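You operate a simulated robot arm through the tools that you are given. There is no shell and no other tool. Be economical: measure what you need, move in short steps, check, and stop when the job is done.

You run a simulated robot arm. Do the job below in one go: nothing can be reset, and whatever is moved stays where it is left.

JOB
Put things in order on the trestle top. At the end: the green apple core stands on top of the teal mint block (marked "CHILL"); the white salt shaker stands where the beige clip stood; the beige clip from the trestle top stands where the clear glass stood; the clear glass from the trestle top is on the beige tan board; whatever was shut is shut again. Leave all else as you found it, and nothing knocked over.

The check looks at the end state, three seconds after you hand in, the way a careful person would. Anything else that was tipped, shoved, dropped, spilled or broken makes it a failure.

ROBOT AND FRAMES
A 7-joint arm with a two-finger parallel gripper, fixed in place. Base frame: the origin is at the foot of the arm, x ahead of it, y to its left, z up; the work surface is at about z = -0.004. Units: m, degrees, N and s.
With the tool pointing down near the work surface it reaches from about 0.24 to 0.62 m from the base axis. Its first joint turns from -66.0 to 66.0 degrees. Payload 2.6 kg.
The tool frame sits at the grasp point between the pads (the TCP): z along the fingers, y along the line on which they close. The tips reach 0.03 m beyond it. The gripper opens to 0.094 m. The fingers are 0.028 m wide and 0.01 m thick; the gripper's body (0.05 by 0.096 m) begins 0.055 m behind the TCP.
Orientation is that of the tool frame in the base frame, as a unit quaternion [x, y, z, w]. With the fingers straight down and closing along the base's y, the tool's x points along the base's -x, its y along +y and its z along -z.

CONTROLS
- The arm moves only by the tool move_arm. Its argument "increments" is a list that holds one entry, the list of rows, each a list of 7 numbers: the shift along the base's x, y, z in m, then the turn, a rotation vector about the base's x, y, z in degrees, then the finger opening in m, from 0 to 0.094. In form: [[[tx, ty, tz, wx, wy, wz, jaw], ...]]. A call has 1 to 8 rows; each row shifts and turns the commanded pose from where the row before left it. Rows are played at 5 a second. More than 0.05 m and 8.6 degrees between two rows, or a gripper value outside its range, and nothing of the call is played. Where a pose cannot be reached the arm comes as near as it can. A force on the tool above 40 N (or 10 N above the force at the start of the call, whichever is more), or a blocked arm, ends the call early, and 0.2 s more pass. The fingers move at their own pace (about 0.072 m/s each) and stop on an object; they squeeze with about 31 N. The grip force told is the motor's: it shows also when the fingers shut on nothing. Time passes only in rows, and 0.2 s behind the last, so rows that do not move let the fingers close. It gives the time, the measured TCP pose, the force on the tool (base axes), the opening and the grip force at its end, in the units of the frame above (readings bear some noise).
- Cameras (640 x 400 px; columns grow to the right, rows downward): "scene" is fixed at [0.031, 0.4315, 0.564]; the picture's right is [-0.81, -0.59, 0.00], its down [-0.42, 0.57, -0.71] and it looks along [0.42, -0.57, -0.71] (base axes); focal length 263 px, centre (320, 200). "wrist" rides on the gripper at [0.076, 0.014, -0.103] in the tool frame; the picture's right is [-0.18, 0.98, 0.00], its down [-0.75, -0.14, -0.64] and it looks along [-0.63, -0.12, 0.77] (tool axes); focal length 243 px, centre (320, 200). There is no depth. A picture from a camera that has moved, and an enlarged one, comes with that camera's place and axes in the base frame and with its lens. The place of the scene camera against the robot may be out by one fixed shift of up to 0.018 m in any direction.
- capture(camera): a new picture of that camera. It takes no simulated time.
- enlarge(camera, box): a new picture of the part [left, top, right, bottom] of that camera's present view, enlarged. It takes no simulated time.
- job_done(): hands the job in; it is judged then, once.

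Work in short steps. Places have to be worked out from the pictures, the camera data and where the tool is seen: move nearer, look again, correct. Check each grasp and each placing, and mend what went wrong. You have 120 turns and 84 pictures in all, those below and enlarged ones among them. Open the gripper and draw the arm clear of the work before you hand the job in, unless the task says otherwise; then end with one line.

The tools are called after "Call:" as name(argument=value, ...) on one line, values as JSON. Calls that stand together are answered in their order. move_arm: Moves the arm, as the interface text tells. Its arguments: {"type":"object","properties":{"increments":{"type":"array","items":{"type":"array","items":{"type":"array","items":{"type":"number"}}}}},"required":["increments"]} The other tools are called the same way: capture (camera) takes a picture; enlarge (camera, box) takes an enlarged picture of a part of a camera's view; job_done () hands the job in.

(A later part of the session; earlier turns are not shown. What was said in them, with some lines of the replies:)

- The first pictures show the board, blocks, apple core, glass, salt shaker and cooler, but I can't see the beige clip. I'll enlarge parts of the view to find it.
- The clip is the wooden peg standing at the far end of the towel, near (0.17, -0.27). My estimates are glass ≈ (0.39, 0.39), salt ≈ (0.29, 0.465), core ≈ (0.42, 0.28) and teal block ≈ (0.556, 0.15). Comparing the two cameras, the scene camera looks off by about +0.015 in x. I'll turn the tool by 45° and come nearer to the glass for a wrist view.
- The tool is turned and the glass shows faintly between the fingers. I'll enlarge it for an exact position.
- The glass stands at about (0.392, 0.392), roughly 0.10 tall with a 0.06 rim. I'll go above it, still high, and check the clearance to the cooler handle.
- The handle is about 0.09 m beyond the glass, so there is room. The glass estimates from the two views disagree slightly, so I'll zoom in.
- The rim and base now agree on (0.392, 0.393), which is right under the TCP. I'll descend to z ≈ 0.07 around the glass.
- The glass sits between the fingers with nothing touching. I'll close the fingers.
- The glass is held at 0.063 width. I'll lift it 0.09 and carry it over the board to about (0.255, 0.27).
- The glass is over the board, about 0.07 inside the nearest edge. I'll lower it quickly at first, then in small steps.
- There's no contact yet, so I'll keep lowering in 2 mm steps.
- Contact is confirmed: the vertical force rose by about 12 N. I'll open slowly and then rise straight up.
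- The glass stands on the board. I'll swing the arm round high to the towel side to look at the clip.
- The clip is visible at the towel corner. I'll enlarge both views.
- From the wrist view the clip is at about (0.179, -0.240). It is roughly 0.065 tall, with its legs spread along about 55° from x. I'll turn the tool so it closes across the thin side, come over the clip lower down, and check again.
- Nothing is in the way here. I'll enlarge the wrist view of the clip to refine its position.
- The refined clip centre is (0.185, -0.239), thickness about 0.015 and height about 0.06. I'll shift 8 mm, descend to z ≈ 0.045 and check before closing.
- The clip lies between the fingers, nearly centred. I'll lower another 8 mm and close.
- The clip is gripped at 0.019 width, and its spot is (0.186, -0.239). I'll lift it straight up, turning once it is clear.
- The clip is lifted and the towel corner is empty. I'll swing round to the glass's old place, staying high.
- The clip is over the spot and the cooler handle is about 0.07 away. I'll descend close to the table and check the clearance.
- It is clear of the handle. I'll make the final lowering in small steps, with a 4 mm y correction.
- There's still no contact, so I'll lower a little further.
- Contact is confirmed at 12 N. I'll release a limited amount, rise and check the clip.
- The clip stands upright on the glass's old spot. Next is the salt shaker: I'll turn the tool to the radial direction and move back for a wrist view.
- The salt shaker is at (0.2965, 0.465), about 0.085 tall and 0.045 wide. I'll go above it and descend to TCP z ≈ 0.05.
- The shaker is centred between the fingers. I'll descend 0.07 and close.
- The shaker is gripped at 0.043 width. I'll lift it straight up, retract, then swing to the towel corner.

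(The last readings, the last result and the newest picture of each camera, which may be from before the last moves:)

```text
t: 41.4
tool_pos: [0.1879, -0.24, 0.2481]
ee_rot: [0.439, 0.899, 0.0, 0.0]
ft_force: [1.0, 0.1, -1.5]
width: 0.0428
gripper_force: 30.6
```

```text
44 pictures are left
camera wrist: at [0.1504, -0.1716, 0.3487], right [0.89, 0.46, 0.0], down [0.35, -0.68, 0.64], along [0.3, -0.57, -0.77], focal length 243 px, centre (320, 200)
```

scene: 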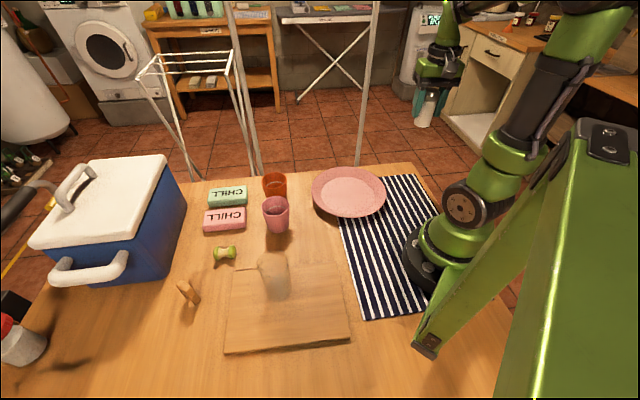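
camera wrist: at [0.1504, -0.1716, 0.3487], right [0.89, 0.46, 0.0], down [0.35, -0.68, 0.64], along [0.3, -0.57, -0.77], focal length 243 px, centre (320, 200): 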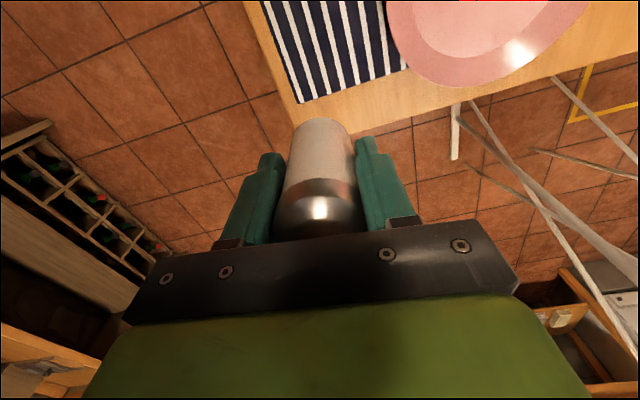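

The shaker is over the clip's old spot and fits on the towel. I'll lower it near the surface.

Call:
move_arm(increments=[[[-0.001, 0.0005, -0.045, 0, 0, 0, 0.03], [0, 0, -0.045, 0, 0, 0, 0.03], [0, 0, -0.045, 0, 0, 0, 0.03], [0, 0, -0.045, 0, 0, 0, 0.03], [0, 0, -0.008, 0, 0, 0, 0.03], [0, 0, 0, 0, 0, 0, 0.03]]])

Call:
enlarge(camera="scene", box=[348, 115, 476, 195])

Call:
capture(camera="wrist")

```text
t: 42.8
tool_pos: [0.183, -0.2396, 0.0602]
ee_rot: [0.437, 0.899, 0.0, 0.0]
ft_force: [0.3, -0.3, -0.6]
width: 0.0426
gripper_force: 30.9
```

```text
5.00 times, centred on (412, 155) of scene
camera zoom: at [0.031, 0.4314, 0.564], right [-0.81, -0.59, 0.0], down [-0.42, 0.57, -0.71], along [0.42, -0.57, -0.71], focal length 1316 px, centre (-140, 425)
```

zoom: 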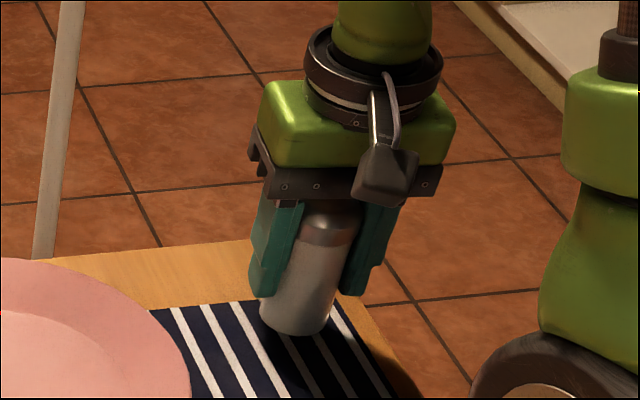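

```text
42 pictures are left
camera wrist: at [0.1471, -0.1716, 0.1613], right [0.89, 0.46, 0.0], down [0.35, -0.68, 0.64], along [0.3, -0.57, -0.77], focal length 243 px, centre (320, 200)
```

wrist: 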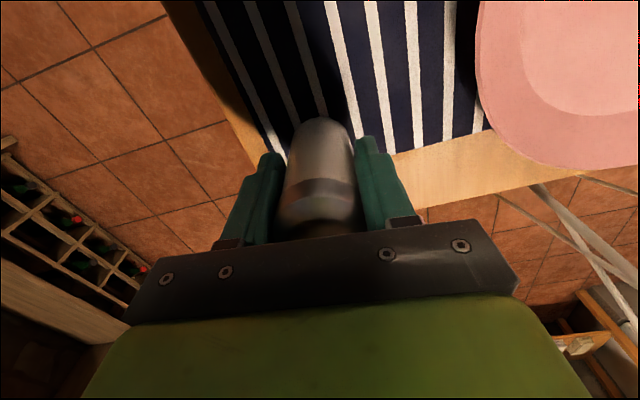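

It is clear of the plate. I'll continue down slowly with a +3 mm x correction.

Call:
move_arm(increments=[[[0.003, 0.0005, -0.004, 0, 0, 0, 0.03], [0, 0, -0.003, 0, 0, 0, 0.03], [0, 0, -0.001, 0, 0, 0, 0.03], [0, 0, 0, 0, 0, 0, 0.03]]])

```text
t: 43.8
tool_pos: [0.1858, -0.2375, 0.0553]
ee_rot: [0.437, 0.899, 0.0, 0.0]
ft_force: [-0.2, -0.9, -0.8]
width: 0.0429
gripper_force: 31.0
```

Call:
move_arm(increments=[[[0, 0, -0.0015, 0, 0, 0, 0.03], [0, 0, -0.0015, 0, 0, 0, 0.03], [0, 0, 0, 0, 0, 0, 0.03]]])

```text
t: 44.6
tool_pos: [0.1863, -0.2397, 0.0523]
ee_rot: [0.437, 0.899, 0.001, 0.0]
ft_force: [-3.5, 4.0, 13.9]
width: 0.0429
gripper_force: 31.1
```

Contact is confirmed at 14 N. I'll release to 0.075 and rise straight up.

Call:
move_arm(increments=[[[0, 0, 0.0005, 0, 0, 0, 0.055], [0, 0, 0, 0, 0, 0, 0.075], [0, 0, 0, 0, 0, 0, 0.075], [0, 0, 0.03, 0, 0, 0, 0.075], [0, 0, 0.04, 0, 0, 0, 0.075], [0, 0, 0.04, 0, 0, 0, 0.075], [0, 0, 0.045, 0, 0, 0, 0.075], [0, 0, 0.045, 0, 0, 0, 0.075]]])

Call:
capture(camera="scene")

Call:
enlarge(camera="scene", box=[348, 115, 476, 195])

```text
t: 46.4
tool_pos: [0.1866, -0.2385, 0.2479]
ee_rot: [0.438, 0.899, 0.0, 0.0]
ft_force: [-1.5, 0.4, 0.8]
width: 0.0749
gripper_force: 0.1
```

```text
41 pictures are left
```

scene: 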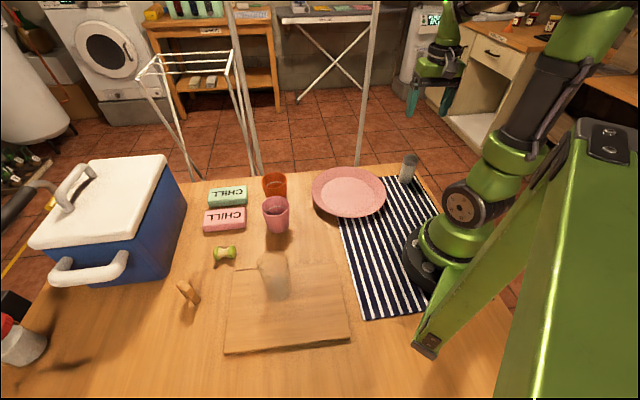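

```text
5.00 times, centred on (412, 155) of scene
camera zoom: at [0.031, 0.4315, 0.564], right [-0.81, -0.59, 0.0], down [-0.42, 0.57, -0.71], along [0.42, -0.57, -0.71], focal length 1316 px, centre (-140, 425)
```

zoom: 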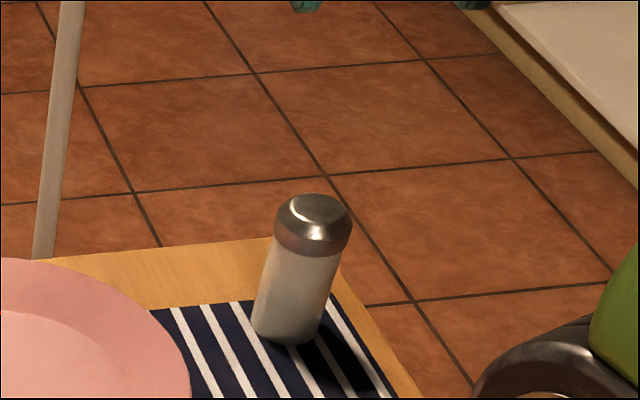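

The shaker stands upright on the clip's old spot. Next I'll swing to the apple core for a closer look.

Call:
move_arm(increments=[[[0.0329, 0.0255, 0, 0, 0, 7.8, 0.075], [0.0293, 0.0299, 0, 0, 0, 7.8, 0.075], [0.0252, 0.034, 0, 0, 0, 7.8, 0.075], [0.0206, 0.0375, 0, 0, 0, 7.8, 0.075], [0.0153, 0.0404, 0, 0, 0, 7.8, 0.075], [0.0099, 0.0424, 0, 0, 0, 7.8, 0.075]]])

Call:
move_arm(increments=[[[0.004, 0.0438, 0, 0, 0, 7.8, 0.075], [-0.0021, 0.0443, 0, 0, 0, 7.8, 0.075], [-0.0081, 0.0441, 0, 0, 0, 7.8, 0.075], [-0.0142, 0.0429, 0, 0, 0, 7.8, 0.075], [-0.0201, 0.0409, 0, 0, 0, 7.8, 0.075], [0.0354, 0.024, -0.025, 0, 0, 0, 0.075], [0.0354, 0.024, -0.025, 0, 0, 0, 0.075], [0, 0, 0, 0, 0, 0, 0.075]]])

Call:
capture(camera="wrist")

```text
t: 47.8
tool_pos: [0.3221, -0.028, 0.2558]
ee_rot: [0.044, 0.999, 0.0, 0.0]
ft_force: [0.0, 1.1, -0.4]
width: 0.075
gripper_force: 0.1
```

```text
t: 49.6
tool_pos: [0.3506, 0.2354, 0.1993]
ee_rot: [-0.292, 0.956, 0.0, 0.0]
ft_force: [-0.3, 0.7, 0.0]
width: 0.0747
gripper_force: 0.0
```

```text
39 pictures are left
camera wrist: at [0.2786, 0.2047, 0.3002], right [-0.4, 0.92, 0.0], down [0.7, 0.3, 0.64], along [0.59, 0.25, -0.77], focal length 243 px, centre (320, 200)
```

wrist: 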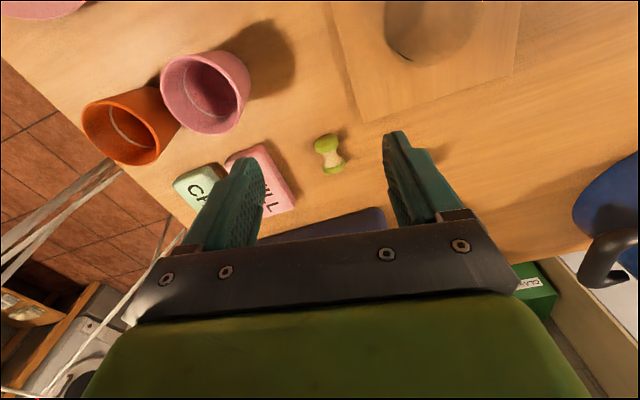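

Call:
enlarge(camera="wrist", box=[280, 120, 376, 180])

Call:
enlarge(camera="scene", box=[190, 175, 286, 235])

Call:
enlarge(camera="scene", box=[190, 225, 254, 265])

```text
6.67 times, centred on (328, 150) of wrist
camera zoom: at [0.2786, 0.2047, 0.3002], right [-0.4, 0.92, 0.0], down [0.7, 0.3, 0.64], along [0.59, 0.25, -0.77], focal length 1618 px, centre (267, 533)
```

zoom: 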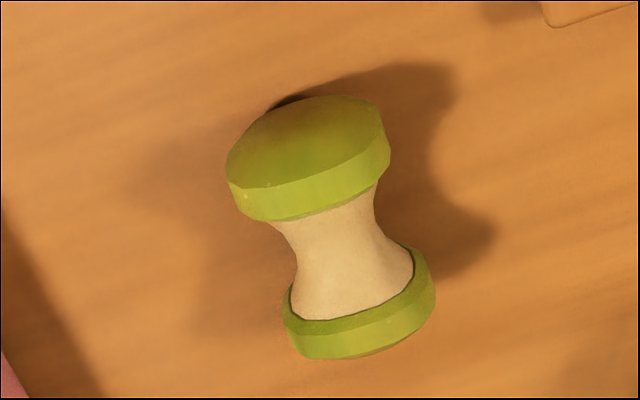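

```text
6.67 times, centred on (238, 205) of scene
camera zoom: at [0.031, 0.4315, 0.564], right [-0.81, -0.59, 0.0], down [-0.42, 0.57, -0.71], along [0.42, -0.57, -0.71], focal length 1754 px, centre (867, 167)
```

zoom: 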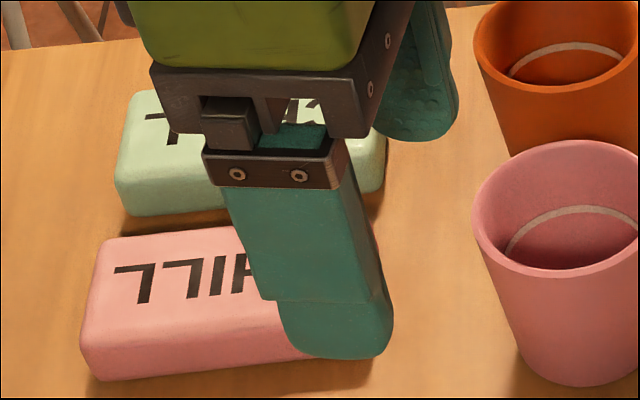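

```text
10.00 times, centred on (222, 245) of scene
camera zoom: at [0.031, 0.4315, 0.564], right [-0.81, -0.59, 0.0], down [-0.42, 0.57, -0.71], along [0.42, -0.57, -0.71], focal length 2631 px, centre (1300, -250)
```

zoom: 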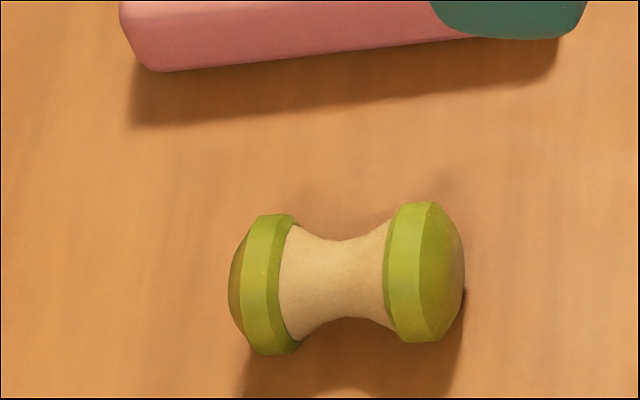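

The core is lying down, centred at (0.422, 0.281), with its axis at about 43° and ends of about 0.031 diameter. I'll line up across it and come down to a checking height.

Call:
move_arm(increments=[[[0.0357, 0.0228, 0, 0, 0, 4.5, 0.075], [0.0357, 0.0228, 0, 0, 0, 4.5, 0.075], [0, 0, -0.04, 0, 0, 0, 0.065], [0, 0, -0.04, 0, 0, 0, 0.065], [0, 0, -0.03, 0, 0, 0, 0.065], [0, 0, 0, 0, 0, 0, 0.065]]])

Call:
capture(camera="wrist")

```text
t: 51.0
tool_pos: [0.4225, 0.2827, 0.0902]
ee_rot: [-0.367, 0.93, 0.0, 0.0]
ft_force: [-0.5, -0.4, 1.2]
width: 0.065
gripper_force: 0.0
```

```text
35 pictures are left
camera wrist: at [0.3569, 0.2402, 0.1902], right [-0.54, 0.84, 0.0], down [0.65, 0.41, 0.64], along [0.54, 0.34, -0.77], focal length 243 px, centre (320, 200)
```

wrist: 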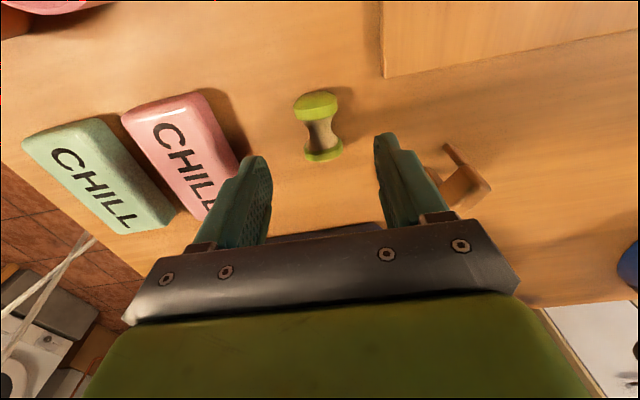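

The core is centred and aligned. I'll descend to z ≈ 0.031 and close.

Call:
move_arm(increments=[[[0, -0.002, -0.03, 0, 0, 0, 0.065], [0, 0, -0.02, 0, 0, 0, 0.065], [0, 0, -0.009, 0, 0, 0, 0.065], [0, 0, 0, 0, 0, 0, 0.065], [0, 0, 0, 0, 0, 0, 0.03], [0, 0, 0, 0, 0, 0, 0.005], [0, 0, 0, 0, 0, 0, 0.005], [0, 0, 0, 0, 0, 0, 0.005]]])

Call:
capture(camera="wrist")

```text
t: 52.8
tool_pos: [0.4227, 0.2808, 0.0309]
ee_rot: [-0.366, 0.931, -0.001, 0.0]
ft_force: [0.1, 0.5, -0.5]
width: 0.0305
gripper_force: 31.4
```

```text
34 pictures are left
camera wrist: at [0.3565, 0.2381, 0.1321], right [-0.53, 0.84, 0.0], down [0.65, 0.41, 0.64], along [0.54, 0.34, -0.77], focal length 243 px, centre (320, 200)
```

wrist: 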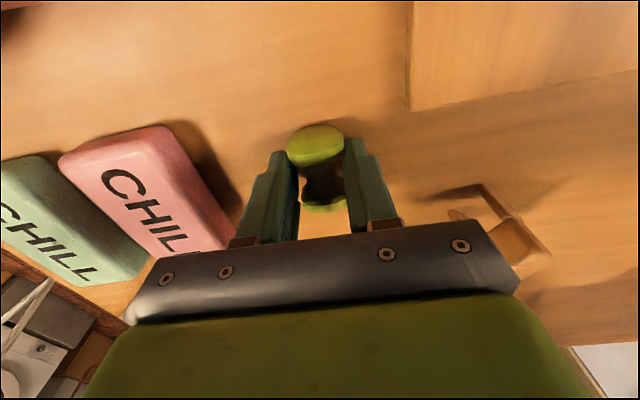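

The core is gripped at 0.0305. I'll lift it and carry it high above the teal block.

Call:
move_arm(increments=[[[0, 0, 0.03, 0, 0, 0, 0.005], [0, 0, 0.045, 0, 0, 0, 0.005], [0, 0, 0.045, 0, 0, 0, 0.005], [0.031, -0.03, 0.015, 0, 0, 0, 0.005], [0.031, -0.03, 0, 0, 0, 0, 0.005], [0.031, -0.03, 0, 0, 0, 0, 0.005], [0, 0, 0, 0, 0, 0, 0.005]]])

Call:
capture(camera="wrist")

Call:
capture(camera="scene")

```text
t: 54.4
tool_pos: [0.516, 0.1901, 0.1681]
ee_rot: [-0.367, 0.93, -0.001, 0.0]
ft_force: [-0.7, 0.6, -0.1]
width: 0.0306
gripper_force: 30.9
```

```text
33 pictures are left
camera wrist: at [0.4497, 0.1483, 0.2677], right [-0.54, 0.84, 0.0], down [0.65, 0.41, 0.64], along [0.54, 0.34, -0.77], focal length 243 px, centre (320, 200)
```

wrist: 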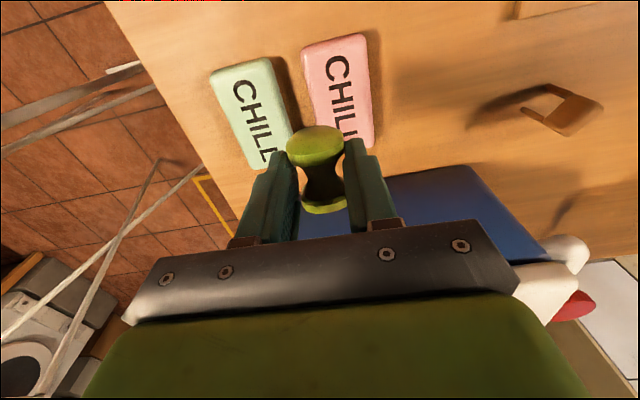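

```text
32 pictures are left
```

scene: 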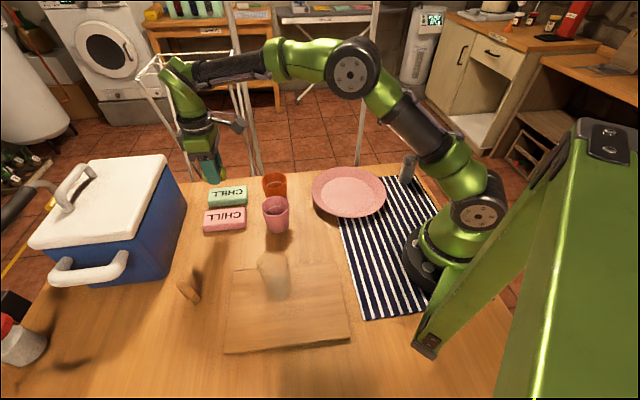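

Call:
enlarge(camera="wrist", box=[190, 40, 382, 160])

```text
3.33 times, centred on (286, 100) of wrist
camera zoom: at [0.4497, 0.1483, 0.2677], right [-0.54, 0.84, 0.0], down [0.65, 0.41, 0.64], along [0.54, 0.34, -0.77], focal length 809 px, centre (433, 533)
```

zoom: 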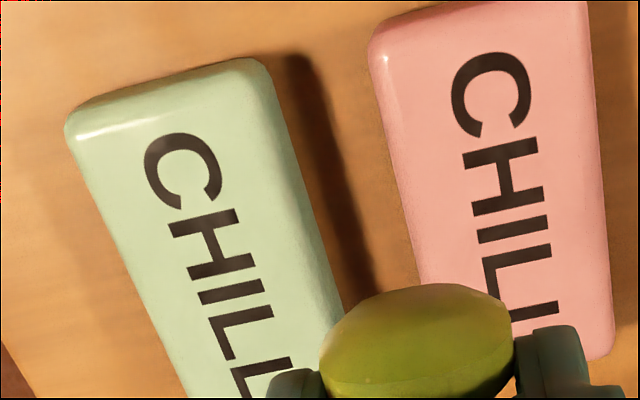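

The teal block's centre is about (0.569, 0.150), with its long axis at about 45°. I'll move over it and come down partway.

Call:
move_arm(increments=[[[0.0265, -0.02, 0, 0, 0, 0, 0.005], [0.0265, -0.02, 0, 0, 0, 0, 0.005], [0, 0, -0.03, 0, 0, 0, 0.005], [0, 0, -0.03, 0, 0, 0, 0.005], [0, 0, -0.02, 0, 0, 0, 0.005], [0, 0, 0, 0, 0, 0, 0.005]]])

Call:
capture(camera="wrist")

Call:
enlarge(camera="scene", box=[174, 145, 302, 225])

```text
t: 55.8
tool_pos: [0.5682, 0.1452, 0.0882]
ee_rot: [-0.366, 0.931, 0.001, 0.001]
ft_force: [1.0, -0.4, 0.4]
width: 0.0305
gripper_force: 31.1
```

```text
30 pictures are left
camera wrist: at [0.5015, 0.104, 0.1883], right [-0.53, 0.84, 0.0], down [0.65, 0.41, 0.64], along [0.54, 0.34, -0.77], focal length 243 px, centre (320, 200)
```

wrist: 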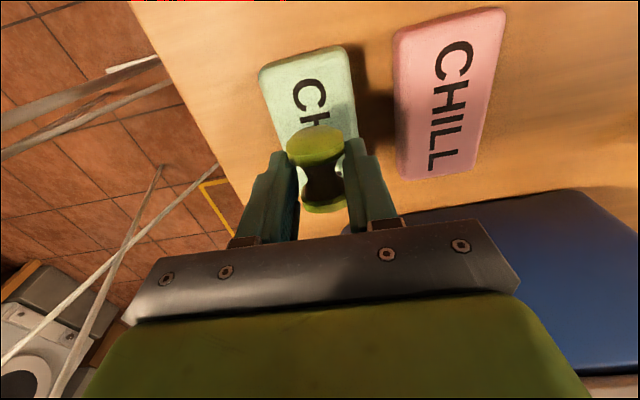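

```text
5.00 times, centred on (238, 185) of scene
camera zoom: at [0.031, 0.4314, 0.564], right [-0.81, -0.59, 0.0], down [-0.42, 0.57, -0.71], along [0.42, -0.57, -0.71], focal length 1316 px, centre (730, 275)
```

zoom: 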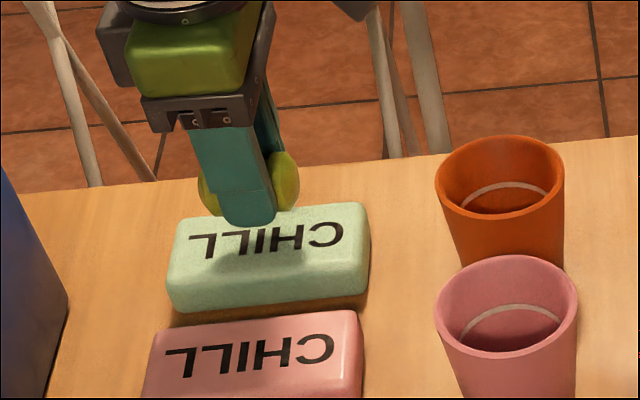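

The core is above the block. I'll correct +4 mm in y and go down in small steps.

Call:
move_arm(increments=[[[0.001, 0.004, -0.008, 0, 0, 0, 0.005], [0, 0, -0.006, 0, 0, 0, 0.005], [0, 0, -0.004, 0, 0, 0, 0.005], [0, 0, -0.002, 0, 0, 0, 0.005], [0, 0, 0, 0, 0, 0, 0.005]]])

Call:
enlarge(camera="scene", box=[174, 145, 302, 225])

```text
t: 57.0
tool_pos: [0.5689, 0.1532, 0.0686]
ee_rot: [-0.366, 0.931, 0.0, 0.0]
ft_force: [0.7, 0.0, 0.1]
width: 0.0307
gripper_force: 30.9
```

```text
5.00 times, centred on (238, 185) of scene
camera zoom: at [0.031, 0.4315, 0.564], right [-0.81, -0.59, 0.0], down [-0.42, 0.57, -0.71], along [0.42, -0.57, -0.71], focal length 1316 px, centre (730, 275)
```

zoom: 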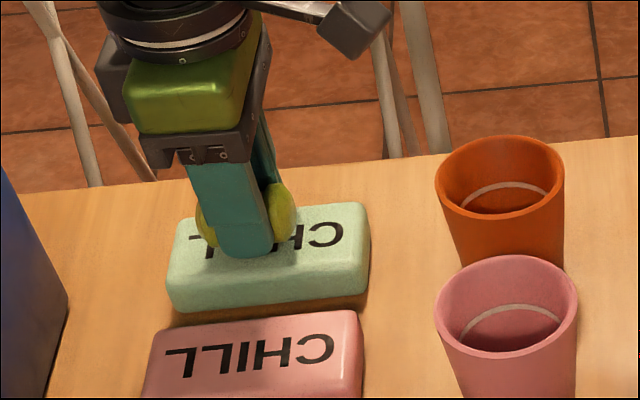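

It is nearly there. I'll shift 3 mm towards the centre and keep lowering.

Call:
move_arm(increments=[[[-0.002, -0.003, -0.002, 0, 0, 0, 0.005], [0, 0, -0.002, 0, 0, 0, 0.005], [0, 0, -0.001, 0, 0, 0, 0.005], [0, 0, 0, 0, 0, 0, 0.005]]])

```text
t: 58.0
tool_pos: [0.5682, 0.1499, 0.0617]
ee_rot: [-0.366, 0.931, 0.0, 0.0]
ft_force: [0.2, -0.6, -0.2]
width: 0.0307
gripper_force: 31.4
```

Call:
move_arm(increments=[[[0, 0, -0.0015, 0, 0, 0, 0.005], [0, 0, -0.0015, 0, 0, 0, 0.005], [0, 0, 0, 0, 0, 0, 0.005]]])

```text
t: 58.8
tool_pos: [0.5682, 0.1498, 0.0601]
ee_rot: [-0.365, 0.931, 0.0, -0.001]
ft_force: [-0.8, 0.4, 0.5]
width: 0.0308
gripper_force: 31.1
```

Call:
move_arm(increments=[[[0, 0, -0.0015, 0, 0, 0, 0.005], [0, 0, 0, 0, 0, 0, 0.005]]])

Call:
enlarge(camera="scene", box=[174, 145, 302, 225])

```text
t: 59.4
tool_pos: [0.568, 0.1483, 0.0589]
ee_rot: [-0.366, 0.931, 0.001, 0.0]
ft_force: [-0.1, -0.2, 2.6]
width: 0.0307
gripper_force: 30.9
```

```text
5.00 times, centred on (238, 185) of scene
camera zoom: at [0.0309, 0.4314, 0.564], right [-0.81, -0.59, 0.0], down [-0.42, 0.57, -0.71], along [0.42, -0.57, -0.71], focal length 1316 px, centre (730, 275)
```

zoom: 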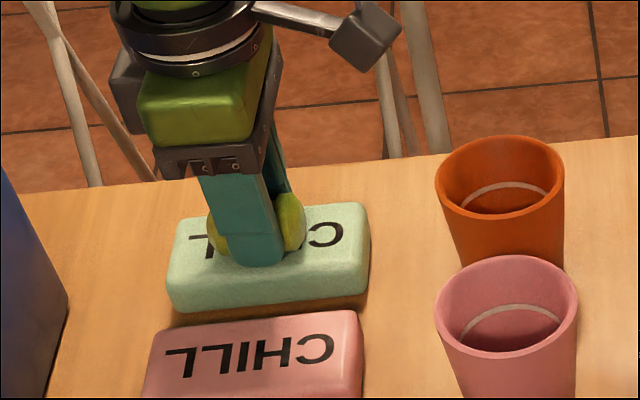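

Contact is starting, at about 2.6 N. I'll go one more millimetre to seat it.

Call:
move_arm(increments=[[[0, 0, -0.001, 0, 0, 0, 0.005], [0, 0, 0, 0, 0, 0, 0.005]]])

```text
t: 60.0
tool_pos: [0.5687, 0.1498, 0.0585]
ee_rot: [-0.365, 0.931, 0.0, 0.002]
ft_force: [-4.4, -2.1, 15.6]
width: 0.0307
gripper_force: 31.0
```

It is seated at 15 N. I'll open gently and evenly, then rise.

Call:
move_arm(increments=[[[0, 0, 0.0005, 0, 0, 0, 0.033], [0, 0, 0, 0, 0, 0, 0.038], [0, 0, 0, 0, 0, 0, 0.048], [0, 0, 0, 0, 0, 0, 0.055], [0, 0, 0.02, 0, 0, 0, 0.055], [0, 0, 0.03, 0, 0, 0, 0.055], [0, 0, 0.04, 0, 0, 0, 0.055], [0, 0, 0.04, 0, 0, 0, 0.055]]])

Call:
enlarge(camera="scene", box=[174, 145, 302, 225])

Call:
capture(camera="wrist")

```text
t: 61.8
tool_pos: [0.5693, 0.1521, 0.1854]
ee_rot: [-0.366, 0.931, 0.0, -0.001]
ft_force: [0.4, 0.1, 0.5]
width: 0.0549
gripper_force: 0.1
```

```text
5.00 times, centred on (238, 185) of scene
camera zoom: at [0.031, 0.4314, 0.564], right [-0.81, -0.59, 0.0], down [-0.42, 0.57, -0.71], along [0.42, -0.57, -0.71], focal length 1316 px, centre (730, 275)
```

zoom: 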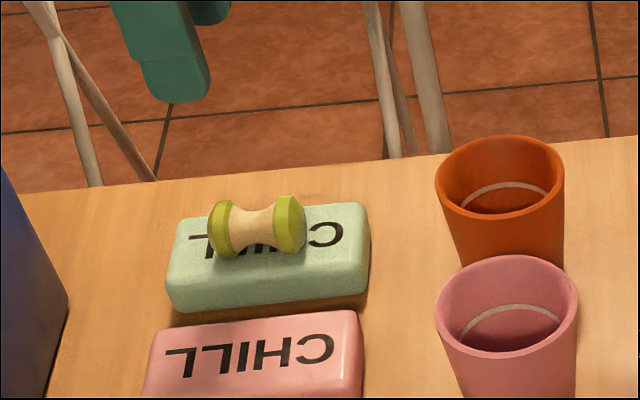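

```text
25 pictures are left
camera wrist: at [0.503, 0.1116, 0.2868], right [-0.53, 0.84, 0.0], down [0.65, 0.41, 0.64], along [0.54, 0.34, -0.77], focal length 243 px, centre (320, 200)
```

wrist: 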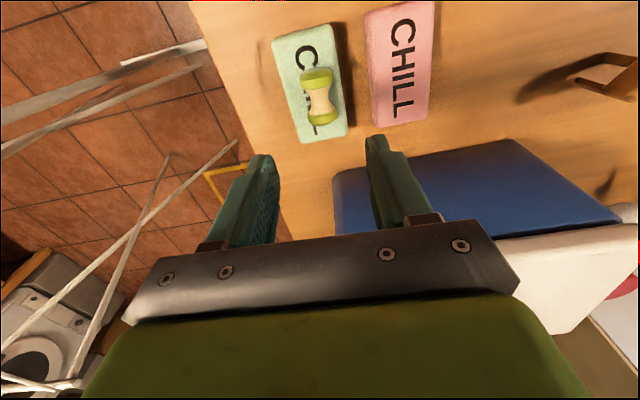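

The core rests on the teal block. I'll draw the arm back and up, then do a final check of everything.

Call:
move_arm(increments=[[[0, 0, 0.04, 0, 0, 0, 0.08], [-0.02, 0, 0.04, 0, 0, 0, 0.09], [-0.04, 0, 0.02, 0, 0, 0, 0.09], [-0.04, 0, 0.02, 0, 0, 0, 0.09], [-0.04, 0, 0.02, 0, 0, 0, 0.09], [-0.04, 0, 0, 0, 0, 0, 0.09], [0, 0, 0, 0, 0, 0, 0.09]]])

Call:
capture(camera="scene")

Call:
enlarge(camera="scene", box=[150, 170, 406, 330])

```text
t: 63.4
tool_pos: [0.3839, 0.1541, 0.3244]
ee_rot: [-0.366, 0.931, 0.0, 0.0]
ft_force: [-0.7, -0.5, 0.3]
width: 0.09
gripper_force: 0.1
out of reach, approached as far as the arm can: row 1
```

```text
24 pictures are left
```

scene: 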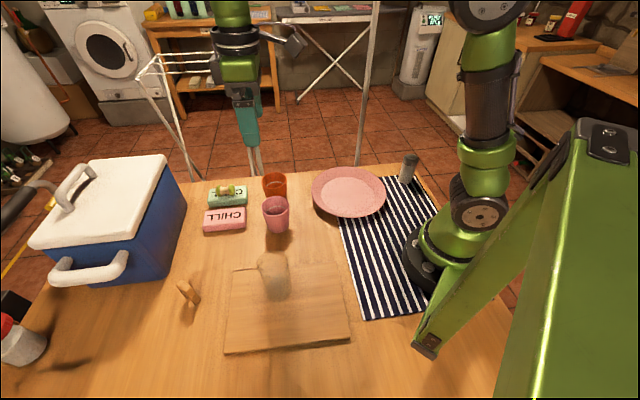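

```text
2.50 times, centred on (278, 250) of scene
camera zoom: at [0.0309, 0.4314, 0.564], right [-0.81, -0.59, 0.0], down [-0.42, 0.57, -0.71], along [0.42, -0.57, -0.71], focal length 658 px, centre (425, 75)
```

zoom: 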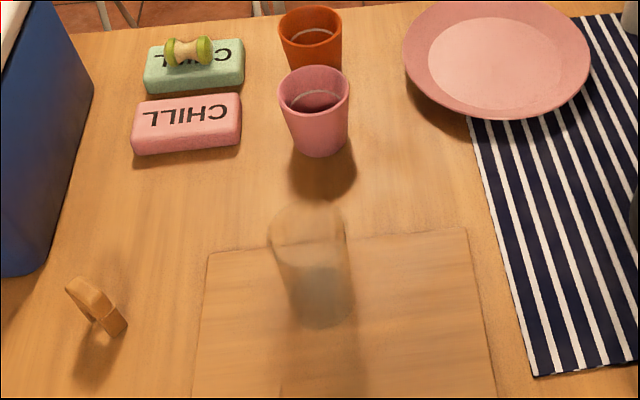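

Everything is in place and upright. The cooler was never opened and is still shut, and the arm is clear with the gripper open, so I'm handing in.

Call:
job_done()

```text
The job is handed in.
```

The job is handed in: the apple core is on the teal block, the salt shaker is where the clip stood, the clip is where the glass stood, the glass is on the board, and the cooler stayed shut.
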